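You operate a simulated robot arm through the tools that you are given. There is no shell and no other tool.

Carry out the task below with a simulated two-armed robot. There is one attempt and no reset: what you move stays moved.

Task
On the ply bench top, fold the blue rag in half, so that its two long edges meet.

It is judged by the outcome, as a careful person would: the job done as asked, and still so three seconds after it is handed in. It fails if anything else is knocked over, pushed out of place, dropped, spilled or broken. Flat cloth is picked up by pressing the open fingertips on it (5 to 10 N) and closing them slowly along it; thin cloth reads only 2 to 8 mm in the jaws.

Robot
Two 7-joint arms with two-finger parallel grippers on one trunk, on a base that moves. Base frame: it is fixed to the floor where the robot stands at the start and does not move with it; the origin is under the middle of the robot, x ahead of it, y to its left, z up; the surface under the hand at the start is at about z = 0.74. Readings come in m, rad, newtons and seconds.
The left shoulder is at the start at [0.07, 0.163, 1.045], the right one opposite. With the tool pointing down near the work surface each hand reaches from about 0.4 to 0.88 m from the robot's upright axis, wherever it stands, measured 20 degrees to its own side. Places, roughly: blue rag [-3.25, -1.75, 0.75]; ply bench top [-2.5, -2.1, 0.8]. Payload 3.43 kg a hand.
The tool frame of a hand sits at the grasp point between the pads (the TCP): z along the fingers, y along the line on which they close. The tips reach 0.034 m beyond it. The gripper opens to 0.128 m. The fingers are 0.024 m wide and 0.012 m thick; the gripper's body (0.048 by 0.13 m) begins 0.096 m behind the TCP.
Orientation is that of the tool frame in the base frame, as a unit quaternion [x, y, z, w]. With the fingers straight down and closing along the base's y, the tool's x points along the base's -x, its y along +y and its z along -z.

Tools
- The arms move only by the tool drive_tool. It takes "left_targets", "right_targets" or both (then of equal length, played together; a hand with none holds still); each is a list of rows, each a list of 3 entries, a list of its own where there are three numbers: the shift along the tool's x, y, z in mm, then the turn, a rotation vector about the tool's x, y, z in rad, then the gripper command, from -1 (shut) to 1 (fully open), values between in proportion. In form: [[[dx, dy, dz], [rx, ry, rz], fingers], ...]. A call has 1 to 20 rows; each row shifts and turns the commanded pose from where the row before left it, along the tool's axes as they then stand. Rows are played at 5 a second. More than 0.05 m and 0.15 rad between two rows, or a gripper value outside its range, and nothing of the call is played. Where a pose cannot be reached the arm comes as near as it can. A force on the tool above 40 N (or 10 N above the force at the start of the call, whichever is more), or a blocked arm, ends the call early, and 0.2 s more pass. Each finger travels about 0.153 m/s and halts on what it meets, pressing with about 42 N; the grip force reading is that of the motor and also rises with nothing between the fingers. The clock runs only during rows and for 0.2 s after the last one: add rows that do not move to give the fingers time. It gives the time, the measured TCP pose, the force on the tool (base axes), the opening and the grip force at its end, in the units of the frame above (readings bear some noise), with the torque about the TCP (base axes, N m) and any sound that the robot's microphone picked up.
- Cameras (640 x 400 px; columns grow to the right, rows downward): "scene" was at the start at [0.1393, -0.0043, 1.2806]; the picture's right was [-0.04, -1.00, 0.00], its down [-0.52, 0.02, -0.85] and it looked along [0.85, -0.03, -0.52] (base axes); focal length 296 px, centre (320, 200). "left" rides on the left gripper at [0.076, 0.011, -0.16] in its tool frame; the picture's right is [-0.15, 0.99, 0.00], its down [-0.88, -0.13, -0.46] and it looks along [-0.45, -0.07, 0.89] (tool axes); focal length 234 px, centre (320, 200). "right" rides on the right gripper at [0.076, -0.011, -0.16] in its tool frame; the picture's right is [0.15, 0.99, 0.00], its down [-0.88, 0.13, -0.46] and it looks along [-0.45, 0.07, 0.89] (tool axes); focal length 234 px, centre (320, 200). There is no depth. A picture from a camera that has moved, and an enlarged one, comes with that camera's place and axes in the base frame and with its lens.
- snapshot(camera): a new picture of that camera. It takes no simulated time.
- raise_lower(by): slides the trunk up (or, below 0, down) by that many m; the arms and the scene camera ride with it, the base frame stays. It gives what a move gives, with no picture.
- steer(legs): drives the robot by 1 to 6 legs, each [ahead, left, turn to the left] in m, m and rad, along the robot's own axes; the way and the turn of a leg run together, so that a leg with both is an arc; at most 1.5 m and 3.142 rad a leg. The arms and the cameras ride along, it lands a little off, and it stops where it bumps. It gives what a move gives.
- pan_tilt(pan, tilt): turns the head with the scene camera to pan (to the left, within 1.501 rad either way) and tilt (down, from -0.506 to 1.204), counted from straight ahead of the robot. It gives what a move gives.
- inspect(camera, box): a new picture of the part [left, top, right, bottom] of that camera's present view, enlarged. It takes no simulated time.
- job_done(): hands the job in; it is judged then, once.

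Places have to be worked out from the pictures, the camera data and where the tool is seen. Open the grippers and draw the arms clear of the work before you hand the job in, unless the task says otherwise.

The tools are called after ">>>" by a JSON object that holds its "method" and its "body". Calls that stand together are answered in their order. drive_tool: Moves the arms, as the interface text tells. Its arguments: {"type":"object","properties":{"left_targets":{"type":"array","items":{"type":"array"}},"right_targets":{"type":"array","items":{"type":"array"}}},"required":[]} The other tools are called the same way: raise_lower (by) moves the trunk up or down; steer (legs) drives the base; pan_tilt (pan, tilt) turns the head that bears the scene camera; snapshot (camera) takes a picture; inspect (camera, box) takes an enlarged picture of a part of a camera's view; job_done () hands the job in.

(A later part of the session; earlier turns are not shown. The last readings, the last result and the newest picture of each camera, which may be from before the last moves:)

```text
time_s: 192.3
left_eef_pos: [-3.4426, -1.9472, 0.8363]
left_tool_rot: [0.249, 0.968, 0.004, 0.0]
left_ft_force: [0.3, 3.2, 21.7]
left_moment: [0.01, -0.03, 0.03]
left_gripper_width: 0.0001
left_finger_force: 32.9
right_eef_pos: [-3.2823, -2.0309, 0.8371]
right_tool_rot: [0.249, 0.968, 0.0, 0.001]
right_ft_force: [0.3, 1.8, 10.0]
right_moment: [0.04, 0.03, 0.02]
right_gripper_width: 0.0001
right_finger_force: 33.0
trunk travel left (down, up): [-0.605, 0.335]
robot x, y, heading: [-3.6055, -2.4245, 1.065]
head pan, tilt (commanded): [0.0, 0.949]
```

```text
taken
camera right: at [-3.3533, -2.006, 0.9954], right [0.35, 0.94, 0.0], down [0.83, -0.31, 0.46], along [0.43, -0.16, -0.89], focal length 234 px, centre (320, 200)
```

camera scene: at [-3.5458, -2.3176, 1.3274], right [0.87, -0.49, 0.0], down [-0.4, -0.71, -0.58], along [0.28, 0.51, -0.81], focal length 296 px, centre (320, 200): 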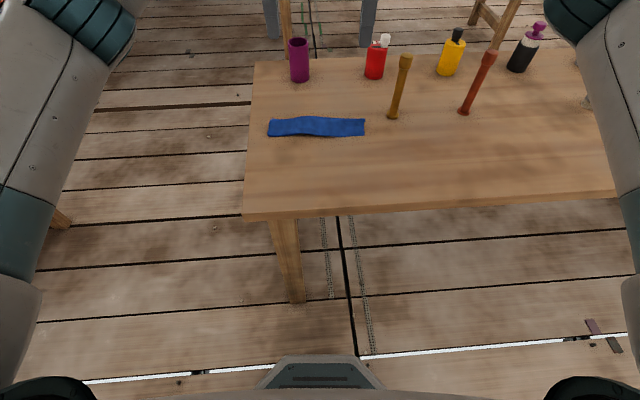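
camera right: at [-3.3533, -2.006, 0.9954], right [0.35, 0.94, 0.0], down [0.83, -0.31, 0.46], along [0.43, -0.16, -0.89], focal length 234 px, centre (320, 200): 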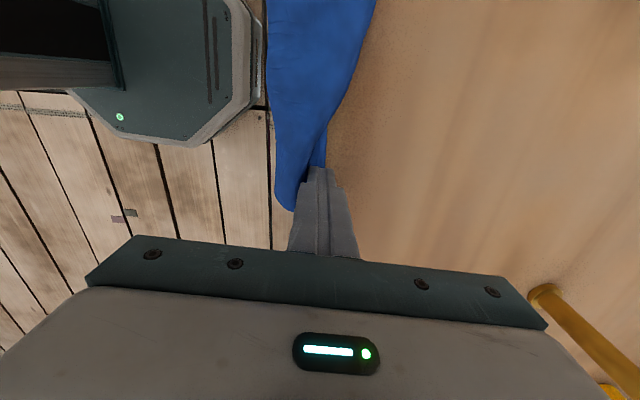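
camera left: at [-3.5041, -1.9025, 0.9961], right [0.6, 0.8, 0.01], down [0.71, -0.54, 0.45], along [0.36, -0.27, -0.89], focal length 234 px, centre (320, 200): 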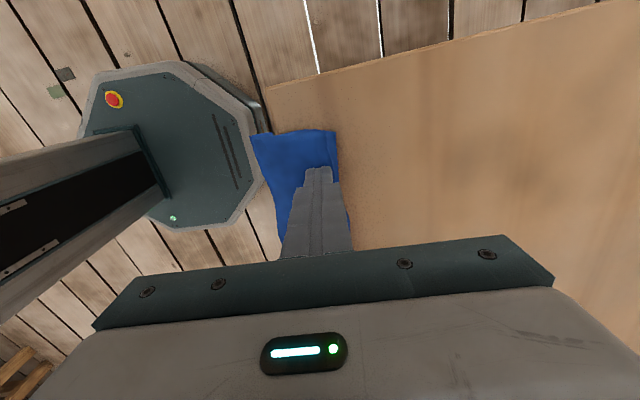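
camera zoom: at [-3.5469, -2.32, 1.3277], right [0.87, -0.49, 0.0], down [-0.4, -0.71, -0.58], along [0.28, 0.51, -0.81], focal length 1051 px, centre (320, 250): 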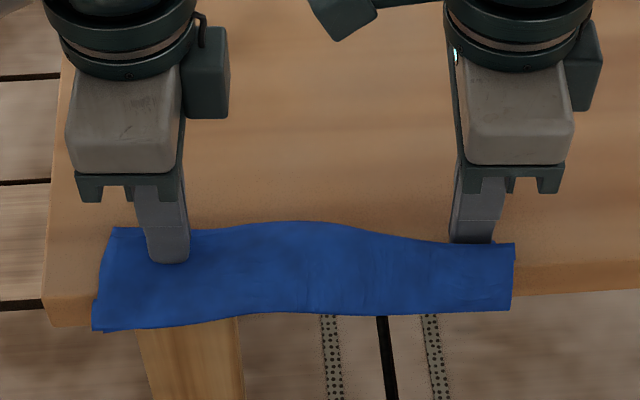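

The folded side now overhangs the bench edge by about 3 cm but stays stiff. With the right hand still holding, I'll lift the left hand away to the left and tilt it so that its camera can look along the strip and show the fold's cross-section.

>>> {"method": "drive_tool", "body": {"left_targets": [[[0, 0, -20], [0, 0, 0], -1], [[0, 0, -40], [0, 0, 0], -1], [[0, 0, -40], [0, 0, 0], -1], [[45, 0, 0], [0, 0, 0], -1], [[45, 0, 0], [0, 0, 0], -1], [[45, 0, 0], [0, 0, 0], -1], [[0, 0, 0], [0, -0.15, 0], -1], [[0, 0, 0], [0, -0.15, 0], -1], [[0, 0, 0], [0, -0.15, 0], -1], [[0, 0, 0], [0, -0.15, 0], -1], [[0, 0, 0], [0, -0.15, 0], -1], [[0, 0, 0], [0, -0.15, 0], -1], [[0, 0, 0], [0, 0, 0], -1]]}}

>>> {"method": "snapshot", "body": {"camera": "left"}}

>>> {"method": "snapshot", "body": {"camera": "scene"}}

```text
time_s: 195.1
left_eef_pos: [-3.5601, -1.8813, 0.9374]
left_tool_rot: [0.225, 0.872, -0.106, 0.422]
left_ft_force: [0.2, 0.0, -0.2]
left_moment: [0.0, -0.02, -0.04]
left_gripper_width: 0.0003
left_finger_force: 32.9
right_eef_pos: [-3.2829, -2.0318, 0.8371]
right_tool_rot: [0.249, 0.968, 0.0, 0.002]
right_ft_force: [-2.1, -1.7, 11.8]
right_moment: [-0.15, 0.15, -0.03]
right_gripper_width: 0.0001
right_finger_force: 33.1
trunk travel left (down, up): [-0.605, 0.335]
robot x, y, heading: [-3.6045, -2.4289, 1.063]
head pan, tilt (commanded): [0.0, 0.949]
```

```text
taken
camera left: at [-3.7058, -1.7897, 0.9761], right [0.56, 0.82, 0.12], down [0.1, -0.21, 0.97], along [0.83, -0.53, -0.2], focal length 234 px, centre (320, 200)
```

left: 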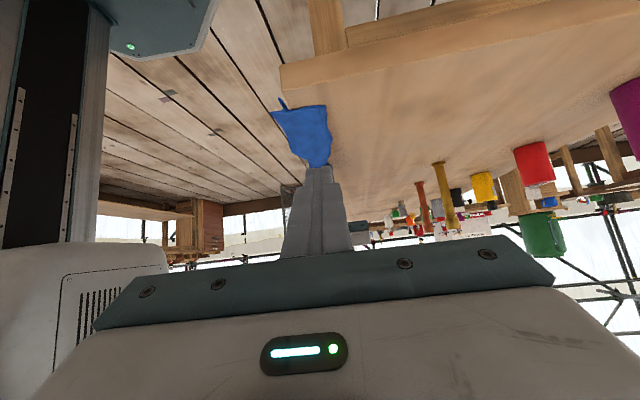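

```text
taken
camera scene: at [-3.5468, -2.3193, 1.3276], right [0.87, -0.49, 0.0], down [-0.4, -0.71, -0.58], along [0.28, 0.51, -0.81], focal length 296 px, centre (320, 200)
```

scene: 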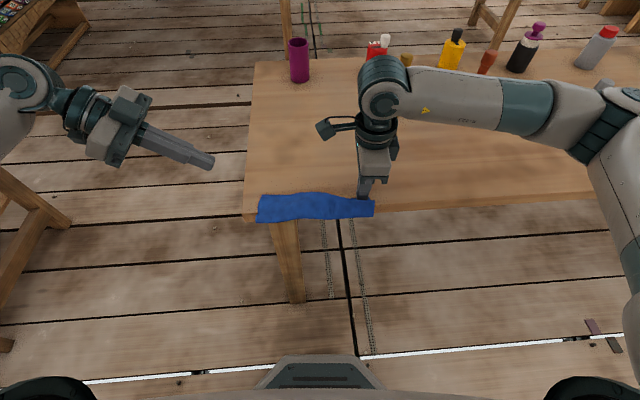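

This view (upside down) looks along the strip from its left end. Let me enlarge it.

>>> {"method": "inspect", "body": {"camera": "left", "box": [250, 80, 360, 180]}}

```text
4.00 times, centred on (305, 130) of left
camera zoom: at [-3.7058, -1.7897, 0.9761], right [0.56, 0.82, 0.12], down [0.1, -0.21, 0.97], along [0.83, -0.53, -0.2], focal length 937 px, centre (380, 480)
```

zoom: 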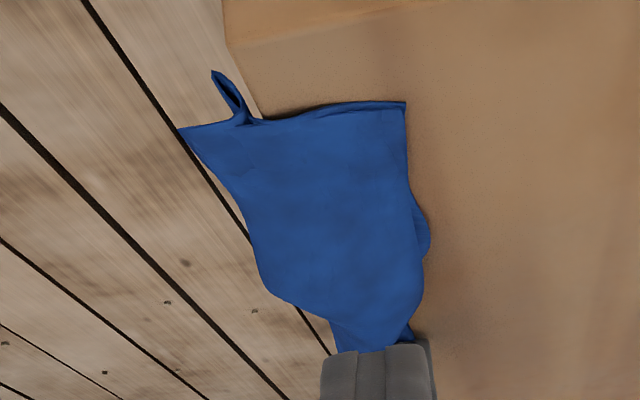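

Now the cross-section is clear: the fold is an "M" – one ridge sticks out at the near side, while the second ridge hangs as a small loop below, with the true centre line tucked between. The best cure is to hang the rag from its two long edges together so the fold drops out at the centre. For that I'll turn the strip around on the bench. First, bring the left hand back over the strip.

>>> {"method": "drive_tool", "body": {"left_targets": [[[0, 0, 0], [0, 0.15, 0], -1], [[0, 0, 0], [0, 0.15, 0], -1], [[0, 0, 0], [0, 0.15, 0], -1], [[0, 0, 0], [0, 0.15, 0], -1], [[0, 0, 0], [0, 0.15, 0], -1], [[0, 0, 0], [0, 0.15, 0], -1], [[-45, 0, 0], [0, 0, 0], -1], [[-45, 0, 0], [0, 0, 0], -1], [[-45, 0, 0], [0, 0, 0], -1], [[0, 0, 40], [0, 0, 0], -1], [[0, 0, 40], [0, 0, 0], -1], [[0, 0, 15], [0, 0, 0], -1], [[0, 0, 0], [0, 0, 0], -1]]}}

>>> {"method": "inspect", "body": {"camera": "scene", "box": [230, 130, 410, 242]}}

```text
time_s: 197.9
left_eef_pos: [-3.4434, -1.9459, 0.8387]
left_tool_rot: [0.249, 0.968, 0.003, 0.001]
left_ft_force: [-0.2, -1.2, 0.3]
left_moment: [0.01, 0.01, -0.01]
left_gripper_width: 0.0
left_finger_force: 33.4
right_eef_pos: [-3.2818, -2.031, 0.8374]
right_tool_rot: [0.25, 0.968, 0.001, 0.001]
right_ft_force: [0.6, 0.2, 13.3]
right_moment: [-0.1, 0.07, 0.03]
right_gripper_width: 0.0
right_finger_force: 32.8
trunk travel left (down, up): [-0.605, 0.335]
robot x, y, heading: [-3.6055, -2.4217, 1.063]
head pan, tilt (commanded): [0.0, 0.949]
```

```text
3.56 times, centred on (320, 186) of scene
camera zoom: at [-3.5466, -2.3191, 1.3275], right [0.87, -0.49, 0.0], down [-0.4, -0.71, -0.58], along [0.28, 0.51, -0.81], focal length 1051 px, centre (320, 250)
```

zoom: 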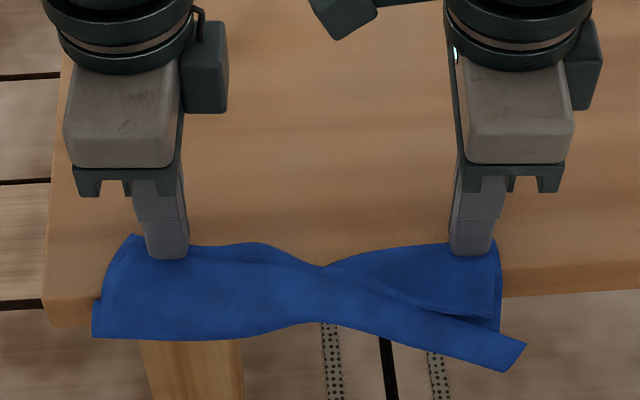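

Interesting – at the right the cloth has opened out by itself over the bench edge while only one hand held it. Let me look closely before doing anything.

>>> {"method": "inspect", "body": {"camera": "scene", "box": [250, 180, 390, 240]}}

>>> {"method": "snapshot", "body": {"camera": "right"}}

>>> {"method": "snapshot", "body": {"camera": "left"}}

```text
4.57 times, centred on (320, 210) of scene
camera zoom: at [-3.5466, -2.3191, 1.3275], right [0.87, -0.49, 0.0], down [-0.4, -0.71, -0.58], along [0.28, 0.51, -0.81], focal length 1352 px, centre (320, 154)
```

zoom: 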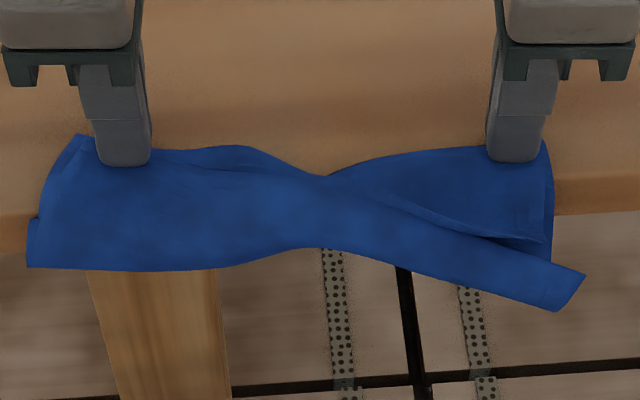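

```text
taken
camera right: at [-3.3529, -2.005, 0.9953], right [0.35, 0.94, 0.0], down [0.83, -0.31, 0.46], along [0.43, -0.16, -0.89], focal length 234 px, centre (320, 200)
```

right: 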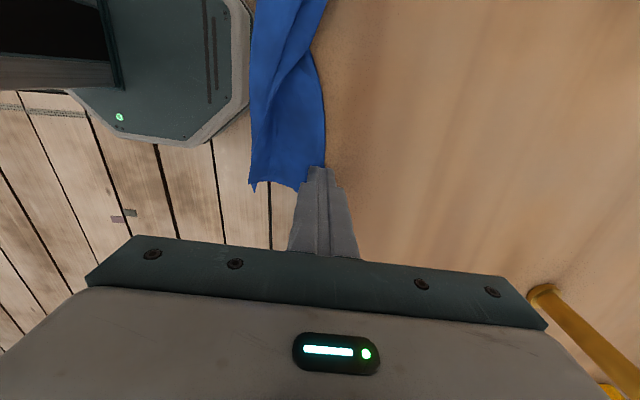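

```text
taken
camera left: at [-3.5038, -1.9008, 0.9985], right [0.6, 0.8, 0.0], down [0.71, -0.54, 0.45], along [0.36, -0.27, -0.89], focal length 234 px, centre (320, 200)
```

left: 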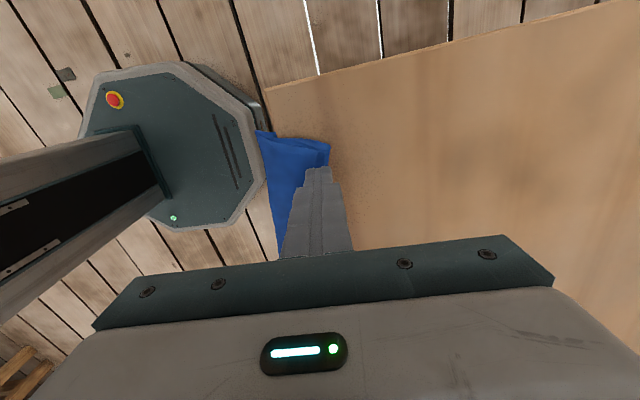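

On the right the upper layer has slid and only the lower layer is pinned by the right finger, so the rag is opening by itself over the edge. Since time only runs during moves, I can let this continue in small steps: I'll press the left finger and pull the left part 20 mm further over the edge, keeping the right finger pinning, then look.

>>> {"method": "drive_tool", "body": {"left_targets": [[[0, 0, 2], [0, 0, 0], -1], [[0, 0, 1.5], [0, 0, 0], -1], [[0, -5, 0], [0, 0, 0], -1], [[0, -5, 0], [0, 0, 0], -1], [[0, -5, 0], [0, 0, 0], -1], [[0, -5, 0], [0, 0, 0], -1]]}}

>>> {"method": "inspect", "body": {"camera": "scene", "box": [250, 180, 390, 240]}}

```text
time_s: 199.3
left_eef_pos: [-3.4512, -1.9647, 0.836]
left_tool_rot: [0.248, 0.969, 0.003, 0.0]
left_ft_force: [0.8, 1.3, 5.8]
left_moment: [0.01, 0.03, 0.0]
left_gripper_width: 0.0
left_finger_force: 32.9
right_eef_pos: [-3.2815, -2.0313, 0.8367]
right_tool_rot: [0.25, 0.968, 0.001, 0.001]
right_ft_force: [1.0, 0.6, 10.7]
right_moment: [-0.07, 0.08, -0.01]
right_gripper_width: 0.0002
right_finger_force: 32.6
trunk travel left (down, up): [-0.605, 0.335]
robot x, y, heading: [-3.6017, -2.4256, 1.061]
head pan, tilt (commanded): [0.0, 0.949]
```

```text
4.57 times, centred on (320, 210) of scene
camera zoom: at [-3.5467, -2.3191, 1.3276], right [0.87, -0.49, 0.0], down [-0.4, -0.71, -0.58], along [0.28, 0.51, -0.81], focal length 1352 px, centre (320, 154)
```

zoom: 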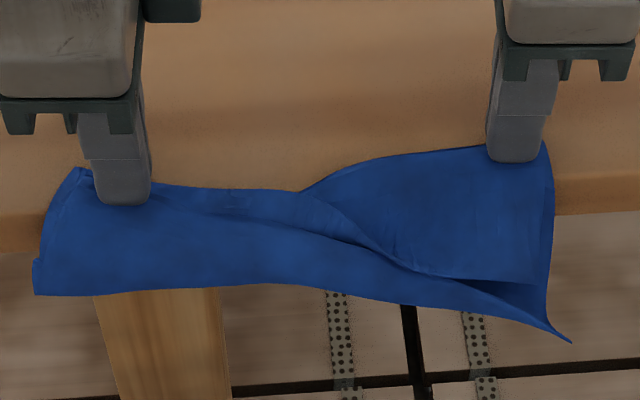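

The right part is opening further and hangs down now. I'll lift the left finger briefly to see how the left part behaves, with the right still pinning.

>>> {"method": "drive_tool", "body": {"left_targets": [[[0, 0, -4], [0, 0, 0], -1], [[0, 0, 0], [0, 0, 0], -1]]}}

>>> {"method": "inspect", "body": {"camera": "scene", "box": [250, 180, 390, 240]}}

>>> {"method": "snapshot", "body": {"camera": "left"}}

```text
time_s: 199.9
left_eef_pos: [-3.4522, -1.9642, 0.8409]
left_tool_rot: [0.248, 0.969, 0.001, -0.001]
left_ft_force: [0.5, -0.3, 0.7]
left_moment: [0.02, 0.02, -0.02]
left_gripper_width: 0.0002
left_finger_force: 33.2
right_eef_pos: [-3.2807, -2.0312, 0.8368]
right_tool_rot: [0.249, 0.968, 0.001, 0.001]
right_ft_force: [1.7, -0.2, 13.6]
right_moment: [-0.1, 0.06, 0.0]
right_gripper_width: 0.0001
right_finger_force: 33.0
trunk travel left (down, up): [-0.605, 0.335]
robot x, y, heading: [-3.6065, -2.4246, 1.066]
head pan, tilt (commanded): [0.0, 0.949]
```

```text
4.57 times, centred on (320, 210) of scene
camera zoom: at [-3.5467, -2.319, 1.3275], right [0.87, -0.49, 0.0], down [-0.4, -0.71, -0.58], along [0.28, 0.51, -0.81], focal length 1352 px, centre (320, 154)
```

zoom: 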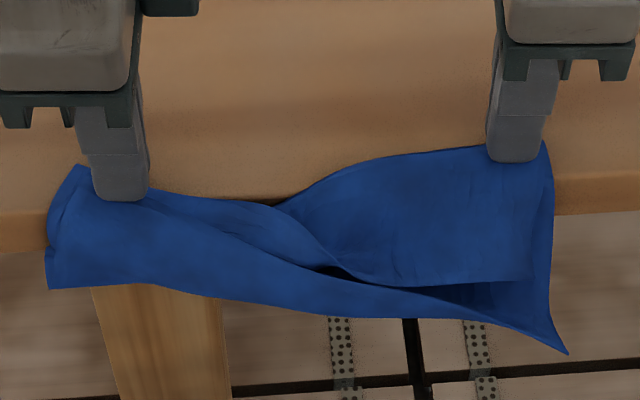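

```text
taken
camera left: at [-3.5131, -1.9185, 0.9996], right [0.6, 0.8, 0.0], down [0.71, -0.54, 0.45], along [0.36, -0.27, -0.89], focal length 234 px, centre (320, 200)
```

left: 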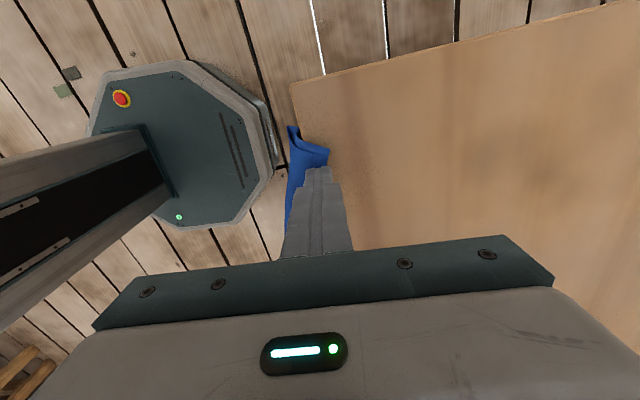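

The pocket is opening wider: the upper layer is sliding off the lower one on the right and starting to on the left. I'll let a bit more time pass and watch.

>>> {"method": "drive_tool", "body": {"left_targets": [[[0, 0, 0], [0, 0, 0], -1], [[0, 0, 0], [0, 0, 0], -1]]}}

>>> {"method": "inspect", "body": {"camera": "scene", "box": [250, 180, 390, 240]}}

```text
time_s: 200.5
left_eef_pos: [-3.4518, -1.9646, 0.8399]
left_tool_rot: [0.248, 0.969, 0.002, -0.001]
left_ft_force: [0.2, 0.4, -0.7]
left_moment: [0.02, 0.0, -0.01]
left_gripper_width: 0.0004
left_finger_force: 33.5
right_eef_pos: [-3.2823, -2.0299, 0.8365]
right_tool_rot: [0.25, 0.968, 0.001, 0.001]
right_ft_force: [1.2, 0.2, 14.5]
right_moment: [-0.08, 0.05, 0.01]
right_gripper_width: 0.0
right_finger_force: 33.0
trunk travel left (down, up): [-0.605, 0.335]
robot x, y, heading: [-3.6058, -2.424, 1.068]
head pan, tilt (commanded): [0.0, 0.949]
```

```text
4.57 times, centred on (320, 210) of scene
camera zoom: at [-3.5467, -2.319, 1.3275], right [0.87, -0.49, 0.0], down [-0.4, -0.71, -0.58], along [0.28, 0.51, -0.81], focal length 1352 px, centre (320, 154)
```

zoom: 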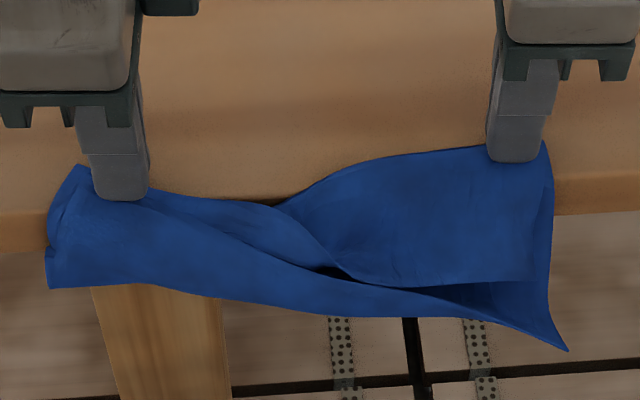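

It has settled. At the left the lower layer's edge shows about 1 cm beyond the upper one, so I'll move the left finger 11 mm outward to pin only the lower layer there.

>>> {"method": "drive_tool", "body": {"left_targets": [[[0, 11, 0], [0, 0, 0], -1], [[0, 0, 3], [0, 0, 0], -1], [[0, 0, 1.5], [0, 0, 0], -1], [[0, 0, 1], [0, 0, 0], -1], [[0, 0, 0], [0, 0, 0], -1]]}}

>>> {"method": "inspect", "body": {"camera": "scene", "box": [250, 180, 390, 240]}}

>>> {"method": "inspect", "body": {"camera": "left", "box": [250, 100, 390, 240]}}

```text
time_s: 201.7
left_eef_pos: [-3.4465, -1.9544, 0.8357]
left_tool_rot: [0.249, 0.968, 0.003, 0.0]
left_ft_force: [1.7, 2.3, 11.8]
left_moment: [0.04, 0.1, -0.03]
left_gripper_width: 0.0
left_finger_force: 33.3
right_eef_pos: [-3.2816, -2.0312, 0.8367]
right_tool_rot: [0.25, 0.968, 0.0, 0.002]
right_ft_force: [1.3, 2.4, 10.2]
right_moment: [-0.01, 0.05, -0.02]
right_gripper_width: 0.0
right_finger_force: 32.9
trunk travel left (down, up): [-0.605, 0.335]
robot x, y, heading: [-3.6038, -2.4254, 1.058]
head pan, tilt (commanded): [0.0, 0.949]
```

```text
4.57 times, centred on (320, 210) of scene
camera zoom: at [-3.5467, -2.3192, 1.3277], right [0.87, -0.49, 0.0], down [-0.4, -0.71, -0.58], along [0.28, 0.51, -0.81], focal length 1352 px, centre (320, 154)
```

zoom: 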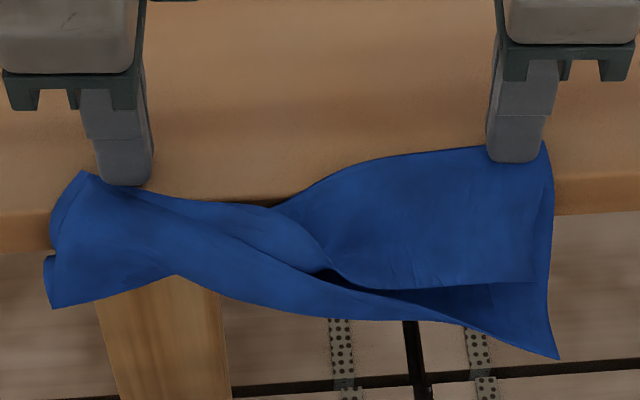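

```text
2.86 times, centred on (320, 170) of left
camera zoom: at [-3.5075, -1.909, 0.9958], right [0.6, 0.8, 0.01], down [0.71, -0.54, 0.45], along [0.36, -0.27, -0.89], focal length 669 px, centre (320, 286)
```

zoom: 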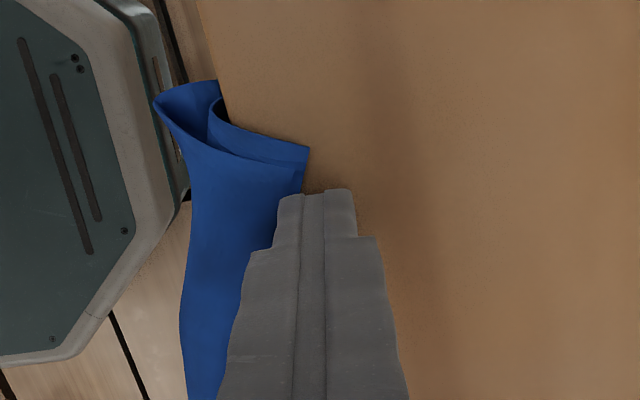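

The left finger is now mostly on bare bench. I'll step it back onto the cloth, press, and draw the whole rag about 25 mm back onto the bench with both fingers for safety, then look at the opened right part again.

>>> {"method": "drive_tool", "body": {"left_targets": [[[0, 0, -6], [0, 0, 0], -1], [[0, -11, 0], [0, 0, 0], -1], [[0, 0, 4], [0, 0, 0], -1], [[0, 0, 1.5], [0, 0, 0], -1], [[0, 0, 0.5], [0, 0, 0], -1], [[0, 5, 0], [0, 0, 0], -1], [[0, 5, 0], [0, 0, 0], -1], [[0, 5, 0], [0, 0, 0], -1], [[0, 5, 0], [0, 0, 0], -1], [[0, 5, 0], [0, 0, 0], -1]], "right_targets": [[[0, 0, 0], [0, 0, 0], -1], [[0, 0, 0], [0, 0, 0], -1], [[0, 0, 0], [0, 0, 0], -1], [[0, 0, 0], [0, 0, 0], -1], [[0, 0, 0], [0, 0, 0], -1], [[0, 5, 0], [0, 0, 0], -1], [[0, 5, 0], [0, 0, 0], -1], [[0, 5, 0], [0, 0, 0], -1], [[0, 5, 0], [0, 0, 0], -1], [[0, 5, 0], [0, 0, 0], -1]]}}

>>> {"method": "inspect", "body": {"camera": "scene", "box": [250, 175, 390, 235]}}

>>> {"method": "snapshot", "body": {"camera": "right"}}

>>> {"method": "inspect", "body": {"camera": "left", "box": [250, 100, 390, 240]}}

```text
time_s: 203.9
left_eef_pos: [-3.4407, -1.9423, 0.8348]
left_tool_rot: [0.249, 0.968, 0.002, 0.0]
left_ft_force: [-0.6, -0.9, 0.4]
left_moment: [0.02, -0.02, -0.02]
left_gripper_width: 0.0
left_finger_force: 33.1
right_eef_pos: [-3.2707, -2.0107, 0.8367]
right_tool_rot: [0.25, 0.968, 0.0, 0.001]
right_ft_force: [-1.7, -3.3, 15.1]
right_moment: [-0.23, 0.15, 0.04]
right_gripper_width: 0.0
right_finger_force: 32.9
trunk travel left (down, up): [-0.605, 0.335]
robot x, y, heading: [-3.6054, -2.4267, 1.066]
head pan, tilt (commanded): [0.0, 0.949]
```

```text
4.57 times, centred on (320, 205) of scene
camera zoom: at [-3.5472, -2.3195, 1.3276], right [0.87, -0.49, 0.0], down [-0.4, -0.71, -0.58], along [0.28, 0.51, -0.81], focal length 1352 px, centre (320, 177)
```

zoom: 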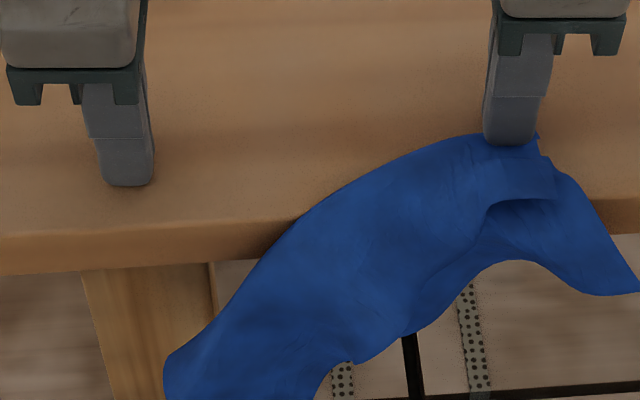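

```text
taken
camera right: at [-3.3418, -1.9845, 0.9952], right [0.35, 0.94, 0.0], down [0.83, -0.31, 0.46], along [0.43, -0.16, -0.89], focal length 234 px, centre (320, 200)
```

right: 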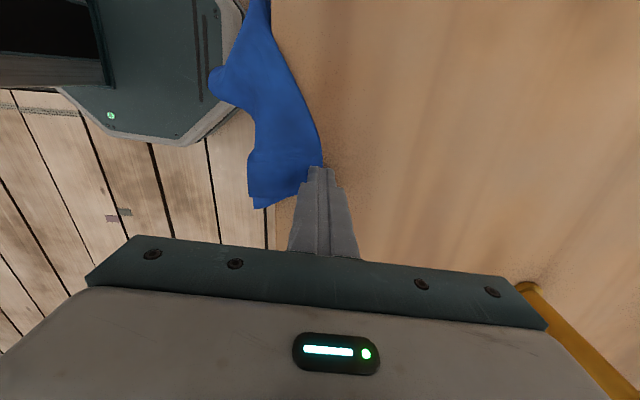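

```text
2.86 times, centred on (320, 170) of left
camera zoom: at [-3.5017, -1.8975, 0.9956], right [0.6, 0.8, 0.01], down [0.71, -0.54, 0.45], along [0.36, -0.27, -0.89], focal length 669 px, centre (320, 286)
```

zoom: 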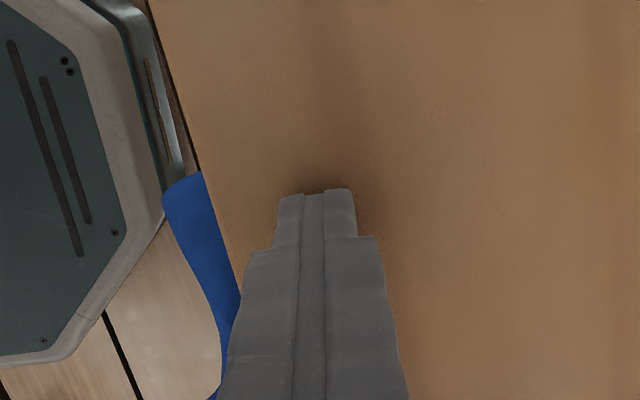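

The left part has slid over the bench edge, and the rag hangs from the right finger only. I'll pull it back up at once: drag the right finger toward the bench middle while lifting the left hand clear.

>>> {"method": "drive_tool", "body": {"left_targets": [[[0, 0, -20], [0, 0, 0], -1], [[0, 0, -40], [0, 0, 0], -1], [[0, 0, -40], [0, 0, 0], -1], [[0, 0, 0], [0, 0, 0], -1], [[0, 0, 0], [0, 0, 0], -1], [[0, 0, 0], [0, 0, 0], -1], [[0, 0, 0], [0, 0, 0], -1]], "right_targets": [[[0, 4, 0.3], [0, 0, 0], -1], [[0, 8, 0], [0, 0, 0], -1], [[0, 8, 0], [0, 0, 0], -1], [[0, 8, 0], [0, 0, 0], -1], [[0, 8, 0], [0, 0, 0], -1], [[0, 8, 0], [0, 0, 0], -1], [[0, 8, 0], [0, 0, 0], -1]]}}

>>> {"method": "inspect", "body": {"camera": "scene", "box": [230, 140, 410, 252]}}

>>> {"method": "snapshot", "body": {"camera": "right"}}

```text
time_s: 205.5
left_eef_pos: [-3.4402, -1.9409, 0.9329]
left_tool_rot: [0.249, 0.969, 0.004, 0.0]
left_ft_force: [1.1, -0.1, 1.1]
left_moment: [0.02, 0.0, 0.0]
left_gripper_width: 0.0
left_finger_force: 33.2
right_eef_pos: [-3.2431, -1.9646, 0.8357]
right_tool_rot: [0.25, 0.968, 0.0, 0.001]
right_ft_force: [-2.3, -3.8, 14.9]
right_moment: [-0.25, 0.16, 0.01]
right_gripper_width: 0.0
right_finger_force: 32.8
trunk travel left (down, up): [-0.605, 0.335]
robot x, y, heading: [-3.6069, -2.4263, 1.064]
head pan, tilt (commanded): [0.0, 0.949]
```

```text
3.56 times, centred on (320, 196) of scene
camera zoom: at [-3.5472, -2.3197, 1.3276], right [0.87, -0.49, 0.0], down [-0.4, -0.71, -0.58], along [0.28, 0.51, -0.81], focal length 1051 px, centre (320, 214)
```

zoom: 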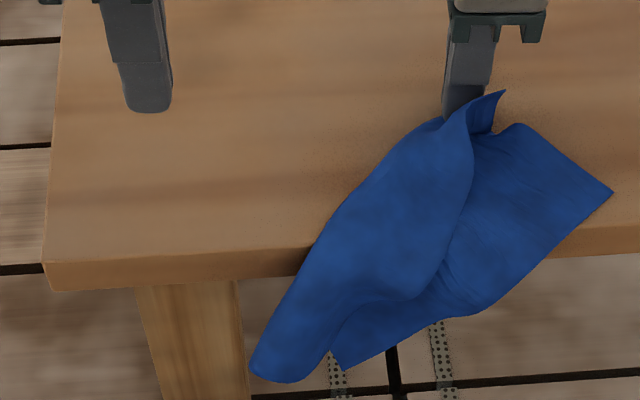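

```text
taken
camera right: at [-3.3154, -1.9388, 0.9953], right [0.35, 0.94, 0.0], down [0.83, -0.31, 0.46], along [0.43, -0.16, -0.89], focal length 234 px, centre (320, 200)
```

right: 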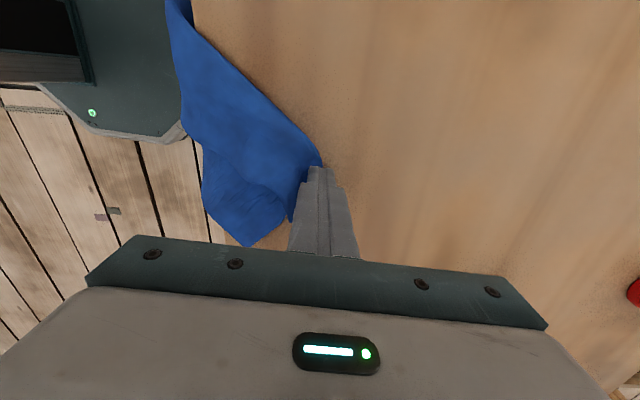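

Good: the rag has opened to a single layer and is coming up over the edge, pinned near one corner. I'll keep drawing it onto the bench.

>>> {"method": "drive_tool", "body": {"right_targets": [[[0, 8, 0], [0, 0, 0], -1], [[0, 8, 0], [0, 0, 0], -1], [[0, 8, 0], [0, 0, 0], -1], [[0, 8, 0], [0, 0, 0], -1], [[0, 8, 0], [0, 0, 0], -1], [[0, 8, 0], [0, 0, 0], -1], [[0, 8, 0], [0, 0, 0], -1], [[0, 8, 0], [0, 0, 0], -1], [[0, 8, 0], [0, 0, 0], -1], [[0, 8, 0], [0, 0, 0], -1]]}}

>>> {"method": "inspect", "body": {"camera": "scene", "box": [230, 120, 410, 232]}}

```text
time_s: 207.7
left_eef_pos: [-3.4398, -1.9418, 0.9345]
left_tool_rot: [0.248, 0.969, 0.002, -0.001]
left_ft_force: [0.0, 0.9, 1.3]
left_moment: [-0.02, -0.01, -0.02]
left_gripper_width: 0.0
left_finger_force: 33.2
right_eef_pos: [-3.2076, -1.8941, 0.8358]
right_tool_rot: [0.25, 0.968, 0.002, 0.001]
right_ft_force: [-0.9, -2.8, 11.5]
right_moment: [-0.2, 0.12, -0.01]
right_gripper_width: 0.0002
right_finger_force: 33.0
trunk travel left (down, up): [-0.605, 0.335]
robot x, y, heading: [-3.6064, -2.4222, 1.066]
head pan, tilt (commanded): [0.0, 0.949]
```

```text
3.56 times, centred on (320, 176) of scene
camera zoom: at [-3.5471, -2.3194, 1.3276], right [0.87, -0.49, 0.0], down [-0.4, -0.71, -0.58], along [0.28, 0.51, -0.81], focal length 1051 px, centre (320, 285)
```

zoom: 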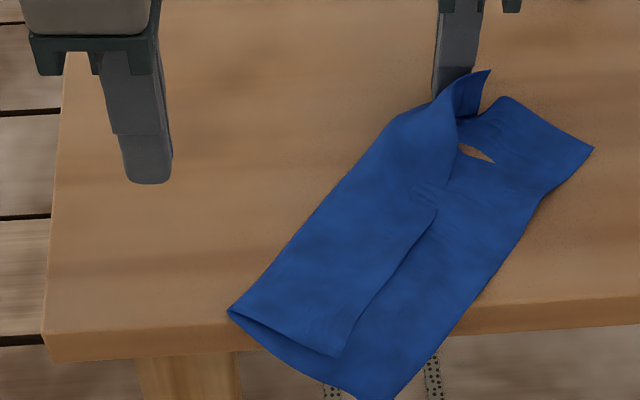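

The rag lies on the bench folded unevenly along its length, with one long edge as a clear single layer on the robot-facing right side. I'll press the left finger near the lower end as a pivot and swing the right finger around it, turning the rag so that this single-layer long edge faces the robot, parallel to the bench edge.

>>> {"method": "drive_tool", "body": {"left_targets": [[[-44, 0, 0], [0, 0, 0], -1], [[-44, 0, 0], [0, 0, 0], -1], [[0, 0, 40], [0, 0, 0], -1], [[0, 0, 40], [0, 0, 0], -1], [[0, 0, 10], [0, 0, 0], -1], [[0, 0, 0], [0, 0, 0], -1]]}}

>>> {"method": "inspect", "body": {"camera": "scene", "box": [230, 120, 410, 232]}}

>>> {"method": "snapshot", "body": {"camera": "left"}}

```text
time_s: 209.1
left_eef_pos: [-3.362, -1.986, 0.8436]
left_tool_rot: [0.248, 0.969, 0.004, 0.0]
left_ft_force: [0.0, -0.1, -0.5]
left_moment: [0.0, -0.01, 0.0]
left_gripper_width: 0.0
left_finger_force: 32.5
right_eef_pos: [-3.2064, -1.8942, 0.8358]
right_tool_rot: [0.25, 0.968, 0.001, 0.002]
right_ft_force: [-1.2, -1.3, 13.1]
right_moment: [-0.14, 0.14, -0.01]
right_gripper_width: 0.0002
right_finger_force: 33.4
trunk travel left (down, up): [-0.605, 0.335]
robot x, y, heading: [-3.6046, -2.4257, 1.063]
head pan, tilt (commanded): [0.0, 0.949]
```

```text
3.56 times, centred on (320, 176) of scene
camera zoom: at [-3.5469, -2.3194, 1.3276], right [0.87, -0.49, 0.0], down [-0.4, -0.71, -0.58], along [0.28, 0.51, -0.81], focal length 1051 px, centre (320, 285)
```

zoom: 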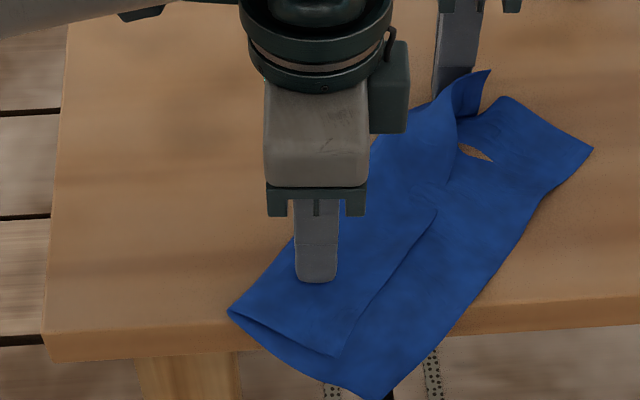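

```text
taken
camera left: at [-3.4233, -1.9392, 1.0033], right [0.6, 0.8, 0.0], down [0.71, -0.54, 0.45], along [0.36, -0.27, -0.89], focal length 234 px, centre (320, 200)
```

left: 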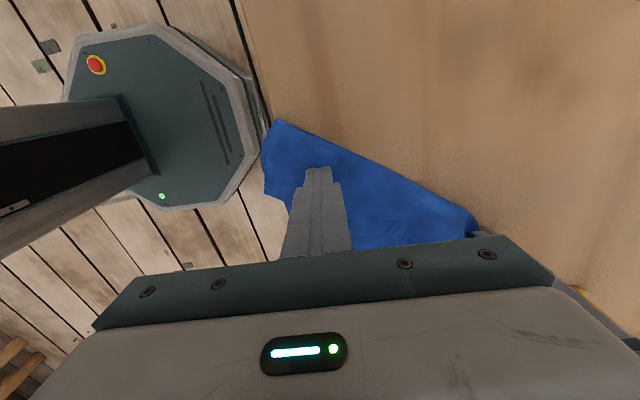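

The left finger is over the lower end of the rag, on the bench. I'll press it (pivot) and swing the right finger around in an arc.

>>> {"method": "drive_tool", "body": {"left_targets": [[[0, 0, 4], [0, 0, 0], -1], [[0, 0, 2.5], [0, 0, 0], -1], [[0, 0, 1], [0, 0, 0], -1], [[0, 0, 0], [0, 0, 0], -1]]}}

>>> {"method": "drive_tool", "body": {"right_targets": [[[-10.6, -7.6, 0], [0, 0, 0], -1], [[-10.7, -7.7, 0], [0, 0, 0], -1], [[-9.1, -8.8, 0], [0, 0, 0], -1], [[-9.1, -8.8, 0], [0, 0, 0], -1], [[-7.8, -10, 0], [0, 0, 0], -1], [[-7.8, -10, 0], [0, 0, 0], -1]]}}

>>> {"method": "inspect", "body": {"camera": "scene", "box": [230, 120, 410, 232]}}

```text
time_s: 210.1
left_eef_pos: [-3.3633, -1.9852, 0.8366]
left_tool_rot: [0.248, 0.969, 0.004, 0.0]
left_ft_force: [-0.3, 0.4, 0.7]
left_moment: [0.0, 0.01, 0.02]
left_gripper_width: 0.0
left_finger_force: 32.6
right_eef_pos: [-3.2062, -1.8932, 0.8354]
right_tool_rot: [0.25, 0.968, 0.001, 0.001]
right_ft_force: [-1.7, -0.3, 12.9]
right_moment: [-0.11, 0.09, 0.02]
right_gripper_width: 0.0
right_finger_force: 32.9
trunk travel left (down, up): [-0.605, 0.335]
robot x, y, heading: [-3.6041, -2.4274, 1.069]
head pan, tilt (commanded): [0.0, 0.949]
```

```text
time_s: 211.5
left_eef_pos: [-3.3638, -1.9837, 0.8366]
left_tool_rot: [0.249, 0.969, 0.003, 0.0]
left_ft_force: [0.4, 0.5, 0.7]
left_moment: [0.01, 0.0, -0.01]
left_gripper_width: 0.0
left_finger_force: 33.1
right_eef_pos: [-3.1829, -1.9674, 0.8357]
right_tool_rot: [0.25, 0.968, 0.001, 0.001]
right_ft_force: [-0.5, 3.9, 15.1]
right_moment: [0.0, 0.12, -0.05]
right_gripper_width: 0.0001
right_finger_force: 32.8
trunk travel left (down, up): [-0.605, 0.335]
robot x, y, heading: [-3.6035, -2.4261, 1.067]
head pan, tilt (commanded): [0.0, 0.949]
```

```text
3.56 times, centred on (320, 176) of scene
camera zoom: at [-3.547, -2.3193, 1.3276], right [0.87, -0.49, 0.0], down [-0.4, -0.71, -0.58], along [0.28, 0.51, -0.81], focal length 1051 px, centre (320, 285)
```

zoom: 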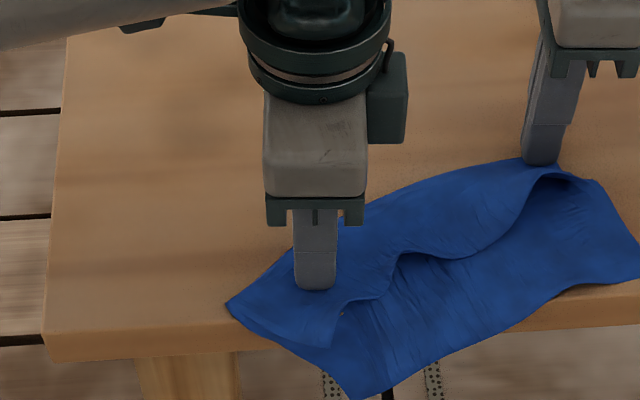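

Rotating well. I'll press the left pivot slightly more and continue the arc.

>>> {"method": "drive_tool", "body": {"left_targets": [[[0, 0, 1], [0, 0, 0], -1], [[0, 0, 0.3], [0, 0, 0], -1], [[0, 0, 0], [0, 0, 0], -1], [[0, 0, 0], [0, 0, 0], -1], [[0, 0, 0], [0, 0, 0], -1], [[0, 0, 0], [0, 0, 0], -1]], "right_targets": [[[0, 0, 0], [0, 0, 0], -1], [[0, 0, 0], [0, 0, 0], -1], [[-7.5, -11, 0], [0, 0, 0], -1], [[-7.5, -11, 0], [0, 0, 0], -1], [[-7.5, -11.5, 0], [0, 0, 0], -1], [[-7.5, -11.5, 0], [0, 0, 0], -1]]}}

>>> {"method": "inspect", "body": {"camera": "scene", "box": [240, 120, 420, 232]}}

>>> {"method": "snapshot", "body": {"camera": "right"}}

```text
time_s: 212.9
left_eef_pos: [-3.3634, -1.9857, 0.8368]
left_tool_rot: [0.248, 0.969, 0.003, 0.0]
left_ft_force: [3.0, -1.6, 6.4]
left_moment: [-0.1, -0.03, 0.01]
left_gripper_width: 0.0
left_finger_force: 33.1
right_eef_pos: [-3.1811, -2.0213, 0.8364]
right_tool_rot: [0.25, 0.968, 0.001, 0.001]
right_ft_force: [-3.1, 3.7, 15.7]
right_moment: [-0.01, 0.18, -0.04]
right_gripper_width: 0.0001
right_finger_force: 32.9
trunk travel left (down, up): [-0.605, 0.335]
robot x, y, heading: [-3.6057, -2.4235, 1.066]
head pan, tilt (commanded): [0.0, 0.949]
```

```text
3.56 times, centred on (330, 176) of scene
camera zoom: at [-3.5473, -2.3196, 1.3276], right [0.87, -0.49, 0.0], down [-0.4, -0.71, -0.58], along [0.28, 0.51, -0.81], focal length 1051 px, centre (284, 285)
```

zoom: 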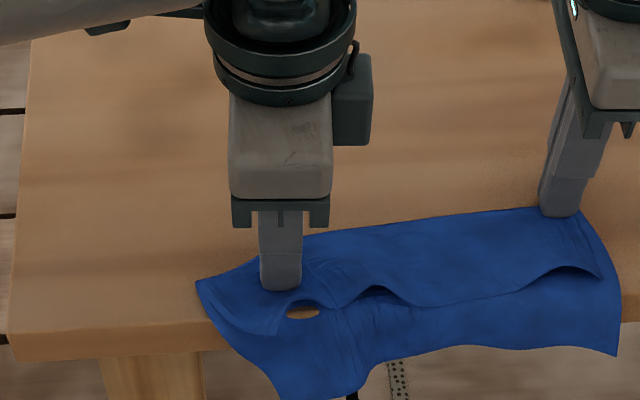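

```text
taken
camera right: at [-3.2511, -1.9952, 0.9953], right [0.35, 0.94, 0.0], down [0.83, -0.31, 0.46], along [0.43, -0.16, -0.89], focal length 234 px, centre (320, 200)
```

right: 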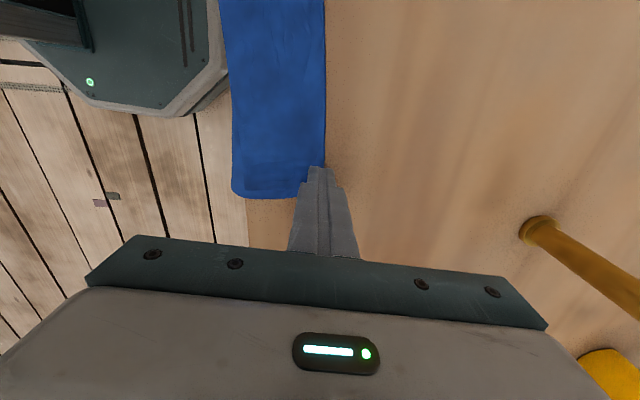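

The rag is now nearly parallel to the bench edge, fold on the far side, and its single-layer long edge overhangs the near bench edge by 4–5 cm. I'll draw it back slightly (18 mm left, 10 mm right) so it rests securely with about 3 cm overhang.

>>> {"method": "drive_tool", "body": {"left_targets": [[[0, 0, 0.5], [0, 0, 0], -1], [[0, 5, 0], [0, 0, 0], -1], [[0, 5, 0], [0, 0, 0], -1], [[0, 5, 0], [0, 0, 0], -1], [[0, 5, 0], [0, 0, 0], -1], [[0, 0, 0], [0, 0, 0], -1]], "right_targets": [[[0, 0, 0], [0, 0, 0], -1], [[0, 2.5, 0], [0, 0, 0], -1], [[0, 2.5, 0], [0, 0, 0], -1], [[0, 2.5, 0], [0, 0, 0], -1], [[0, 2.5, 0], [0, 0, 0], -1], [[0, 0, 0], [0, 0, 0], -1]]}}

>>> {"method": "inspect", "body": {"camera": "scene", "box": [240, 120, 420, 232]}}

```text
time_s: 214.3
left_eef_pos: [-3.353, -1.9674, 0.8368]
left_tool_rot: [0.248, 0.969, 0.002, -0.001]
left_ft_force: [-0.7, -0.3, 1.6]
left_moment: [0.0, 0.02, 0.03]
left_gripper_width: 0.0
left_finger_force: 33.3
right_eef_pos: [-3.1752, -2.0133, 0.8362]
right_tool_rot: [0.249, 0.968, 0.002, 0.001]
right_ft_force: [-1.8, -4.1, 17.0]
right_moment: [-0.31, 0.13, 0.01]
right_gripper_width: 0.0001
right_finger_force: 33.7
trunk travel left (down, up): [-0.605, 0.335]
robot x, y, heading: [-3.6026, -2.4257, 1.061]
head pan, tilt (commanded): [0.0, 0.949]
```

```text
3.56 times, centred on (330, 176) of scene
camera zoom: at [-3.5475, -2.32, 1.3277], right [0.87, -0.49, 0.0], down [-0.4, -0.71, -0.58], along [0.28, 0.51, -0.81], focal length 1051 px, centre (284, 285)
```

zoom: 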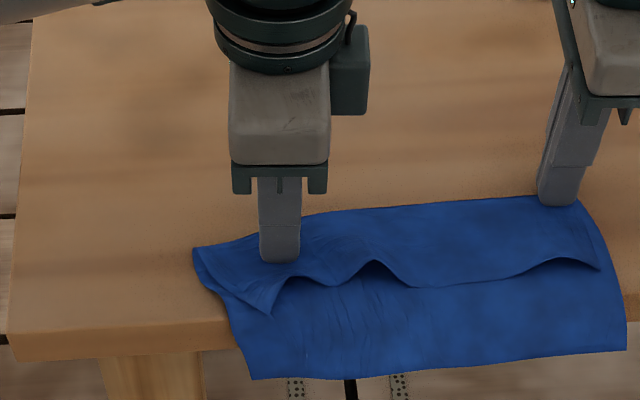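

The rag now lies squarely: fold on the far side, a narrow flap on top, and its single-layer near edge overhanging the bench edge by about 4 cm. This allows a clean edge grasp. I'll lift both hands straight up, then back the robot off and square it to the bench, centred on the rag.

>>> {"method": "drive_tool", "body": {"left_targets": [[[0, 0, -10], [0, 0, 0], -1], [[0, 0, -40], [0, 0, 0], -1], [[0, 0, -45], [0, 0, 0], -1], [[0, 0, -45], [0, 0, 0], -1], [[0, 0, -45], [0, 0, 0], -1]], "right_targets": [[[0, 0, -10], [0, 0, 0], -1], [[0, 0, -40], [0, 0, 0], -1], [[0, 0, -45], [0, 0, 0], -1], [[0, 0, -45], [0, 0, 0], -1], [[0, 0, -45], [0, 0, 0], -1]]}}

>>> {"method": "inspect", "body": {"camera": "scene", "box": [240, 120, 420, 232]}}

>>> {"method": "steer", "body": {"legs": [[-0.156, -0.141, 0], [0, 0, 0.085]]}}

>>> {"method": "snapshot", "body": {"camera": "scene"}}

```text
time_s: 215.5
left_eef_pos: [-3.3552, -1.9668, 1.0195]
left_tool_rot: [0.249, 0.968, 0.002, 0.0]
left_ft_force: [0.4, -0.5, -0.2]
left_moment: [-0.01, -0.03, 0.01]
left_gripper_width: 0.0
left_finger_force: 33.5
right_eef_pos: [-3.1761, -2.013, 1.0208]
right_tool_rot: [0.25, 0.968, 0.0, 0.001]
right_ft_force: [-0.5, -0.2, -0.2]
right_moment: [0.01, 0.03, 0.03]
right_gripper_width: 0.0001
right_finger_force: 33.2
trunk travel left (down, up): [-0.605, 0.335]
robot x, y, heading: [-3.6058, -2.4283, 1.067]
head pan, tilt (commanded): [0.0, 0.949]
```

```text
3.56 times, centred on (330, 176) of scene
camera zoom: at [-3.5472, -2.3191, 1.3274], right [0.87, -0.49, 0.0], down [-0.4, -0.71, -0.58], along [0.28, 0.51, -0.81], focal length 1051 px, centre (284, 285)
```

zoom: 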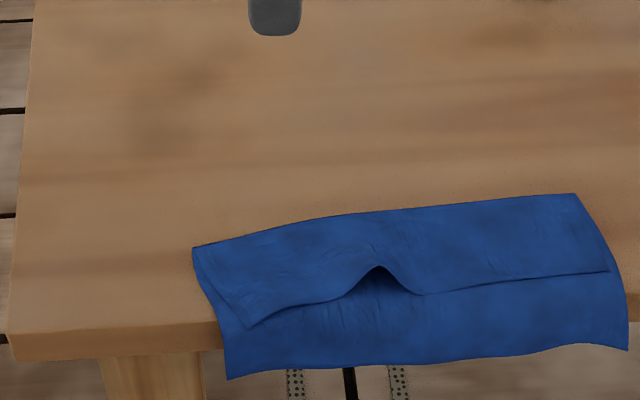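

```text
time_s: 217.7
left_eef_pos: [-3.3458, -2.1537, 1.019]
left_tool_rot: [0.208, 0.978, 0.001, 0.0]
left_ft_force: [0.4, 0.6, -0.3]
left_moment: [0.01, -0.02, -0.01]
left_gripper_width: 0.0
left_finger_force: 33.2
right_eef_pos: [-3.1635, -2.1847, 1.0191]
right_tool_rot: [0.208, 0.978, -0.001, 0.001]
right_ft_force: [-0.1, -0.1, -0.1]
right_moment: [-0.01, -0.03, 0.01]
right_gripper_width: 0.0
right_finger_force: 33.0
trunk travel left (down, up): [-0.605, 0.335]
robot x, y, heading: [-3.5568, -2.6312, 1.149]
head pan, tilt (commanded): [0.0, 0.949]
```

```text
taken
camera scene: at [-3.5071, -2.5205, 1.3274], right [0.91, -0.41, 0.0], down [-0.33, -0.74, -0.58], along [0.24, 0.53, -0.81], focal length 296 px, centre (320, 200)
```

scene: 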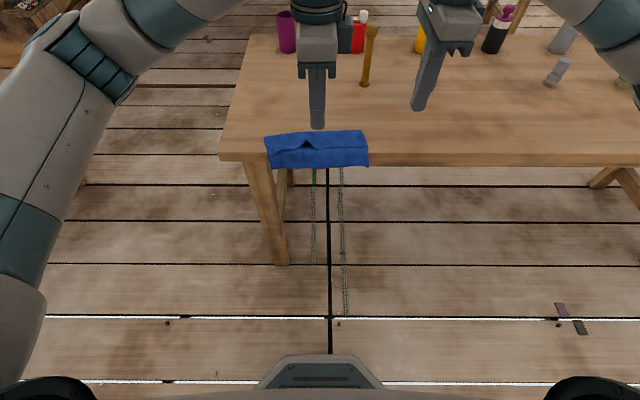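

The robot is now square to the bench and centred on the rag, which rests stably. I'll enlarge to measure the overhanging edge.

>>> {"method": "inspect", "body": {"camera": "scene", "box": [245, 110, 395, 190]}}

```text
4.27 times, centred on (320, 150) of scene
camera zoom: at [-3.5071, -2.5205, 1.3274], right [0.91, -0.41, 0.0], down [-0.33, -0.74, -0.58], along [0.24, 0.53, -0.81], focal length 1262 px, centre (320, 413)
```

zoom: 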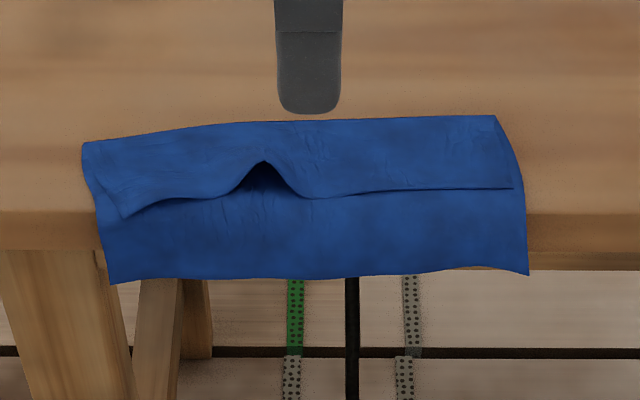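

The bench edge is 0.642 m from the robot's axis; the rag's near edge overhangs it by 4–5 cm with the fold on the bench. I'll bring both hands in front of that edge at ±0.085 m and tilt them to nearly horizontal (70°), still above, jaws opened to about 44 mm.

>>> {"method": "drive_tool", "body": {"left_targets": [[[41, 2, 0], [0, 0, 0], -0.8], [[41, 2, 0], [0, 0, 0], -0.5], [[0, 0, 0], [-0.1356, 0, 0], -0.31], [[0, 0, 0], [-0.1356, 0, 0], -0.31], [[0, 0, 0], [-0.1356, 0, 0], -0.31], [[0, 0, 0], [-0.1356, 0, 0], -0.31], [[0, 0, 0], [-0.1356, 0, 0], -0.31], [[0, 0, 0], [-0.1356, 0, 0], -0.31], [[0, 0, 0], [-0.1356, 0, 0], -0.31], [[0, 0, 0], [-0.1356, 0, 0], -0.31], [[0, 0, 0], [-0.1356, 0, 0], -0.31], [[0, 0, 0], [0, 0, 0], -0.31]], "right_targets": [[[45, -20, 0], [0, 0, 0], -0.8], [[46, -20, 0], [0, 0, 0], -0.5], [[0, 0, 0], [-0.1356, 0, 0], -0.31], [[0, 0, 0], [-0.1356, 0, 0], -0.31], [[0, 0, 0], [-0.1356, 0, 0], -0.31], [[0, 0, 0], [-0.1356, 0, 0], -0.31], [[0, 0, 0], [-0.1356, 0, 0], -0.31], [[0, 0, 0], [-0.1356, 0, 0], -0.31], [[0, 0, 0], [-0.1356, 0, 0], -0.31], [[0, 0, 0], [-0.1356, 0, 0], -0.31], [[0, 0, 0], [-0.1356, 0, 0], -0.31], [[0, 0, 0], [0, 0, 0], -0.31]]}}

>>> {"method": "snapshot", "body": {"camera": "scene"}}

>>> {"method": "snapshot", "body": {"camera": "left"}}

>>> {"method": "snapshot", "body": {"camera": "right"}}

```text
refused: row 2 steps farther than a row can; nothing moved
```

```text
taken
camera scene: at [-3.5071, -2.5205, 1.3274], right [0.91, -0.41, 0.0], down [-0.33, -0.74, -0.58], along [0.24, 0.53, -0.81], focal length 296 px, centre (320, 200)
```

scene: 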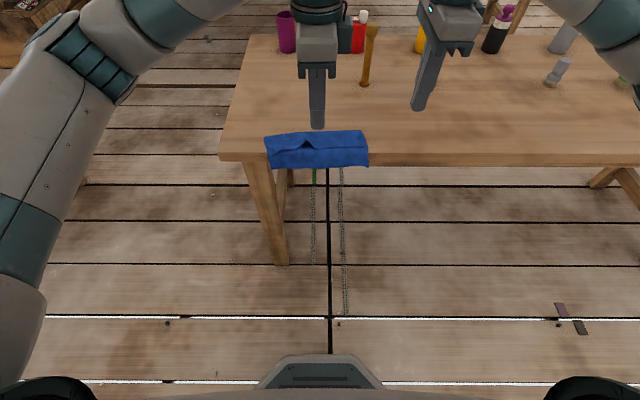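

```text
taken
camera left: at [-3.4107, -2.1146, 1.1791], right [0.54, 0.84, 0.0], down [0.75, -0.48, 0.45], along [0.38, -0.24, -0.89], focal length 234 px, centre (320, 200)
```

left: 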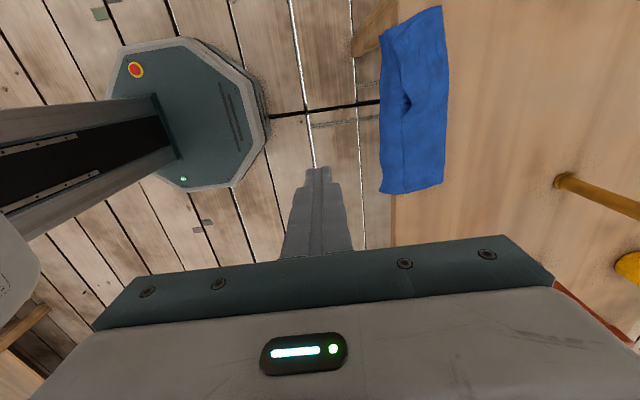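

```text
taken
camera right: at [-3.236, -2.1642, 1.1788], right [0.27, 0.96, 0.0], down [0.86, -0.24, 0.46], along [0.44, -0.12, -0.89], focal length 234 px, centre (320, 200)
```

right: 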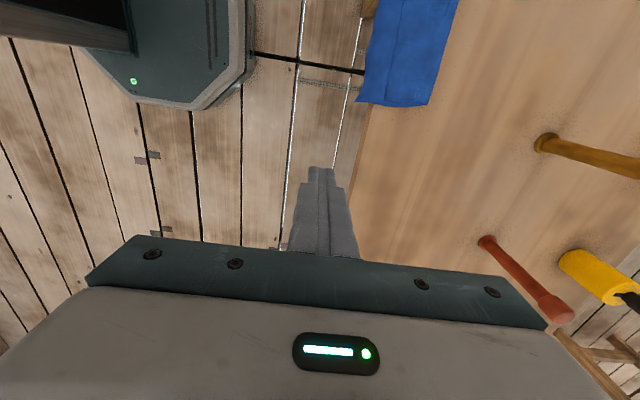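

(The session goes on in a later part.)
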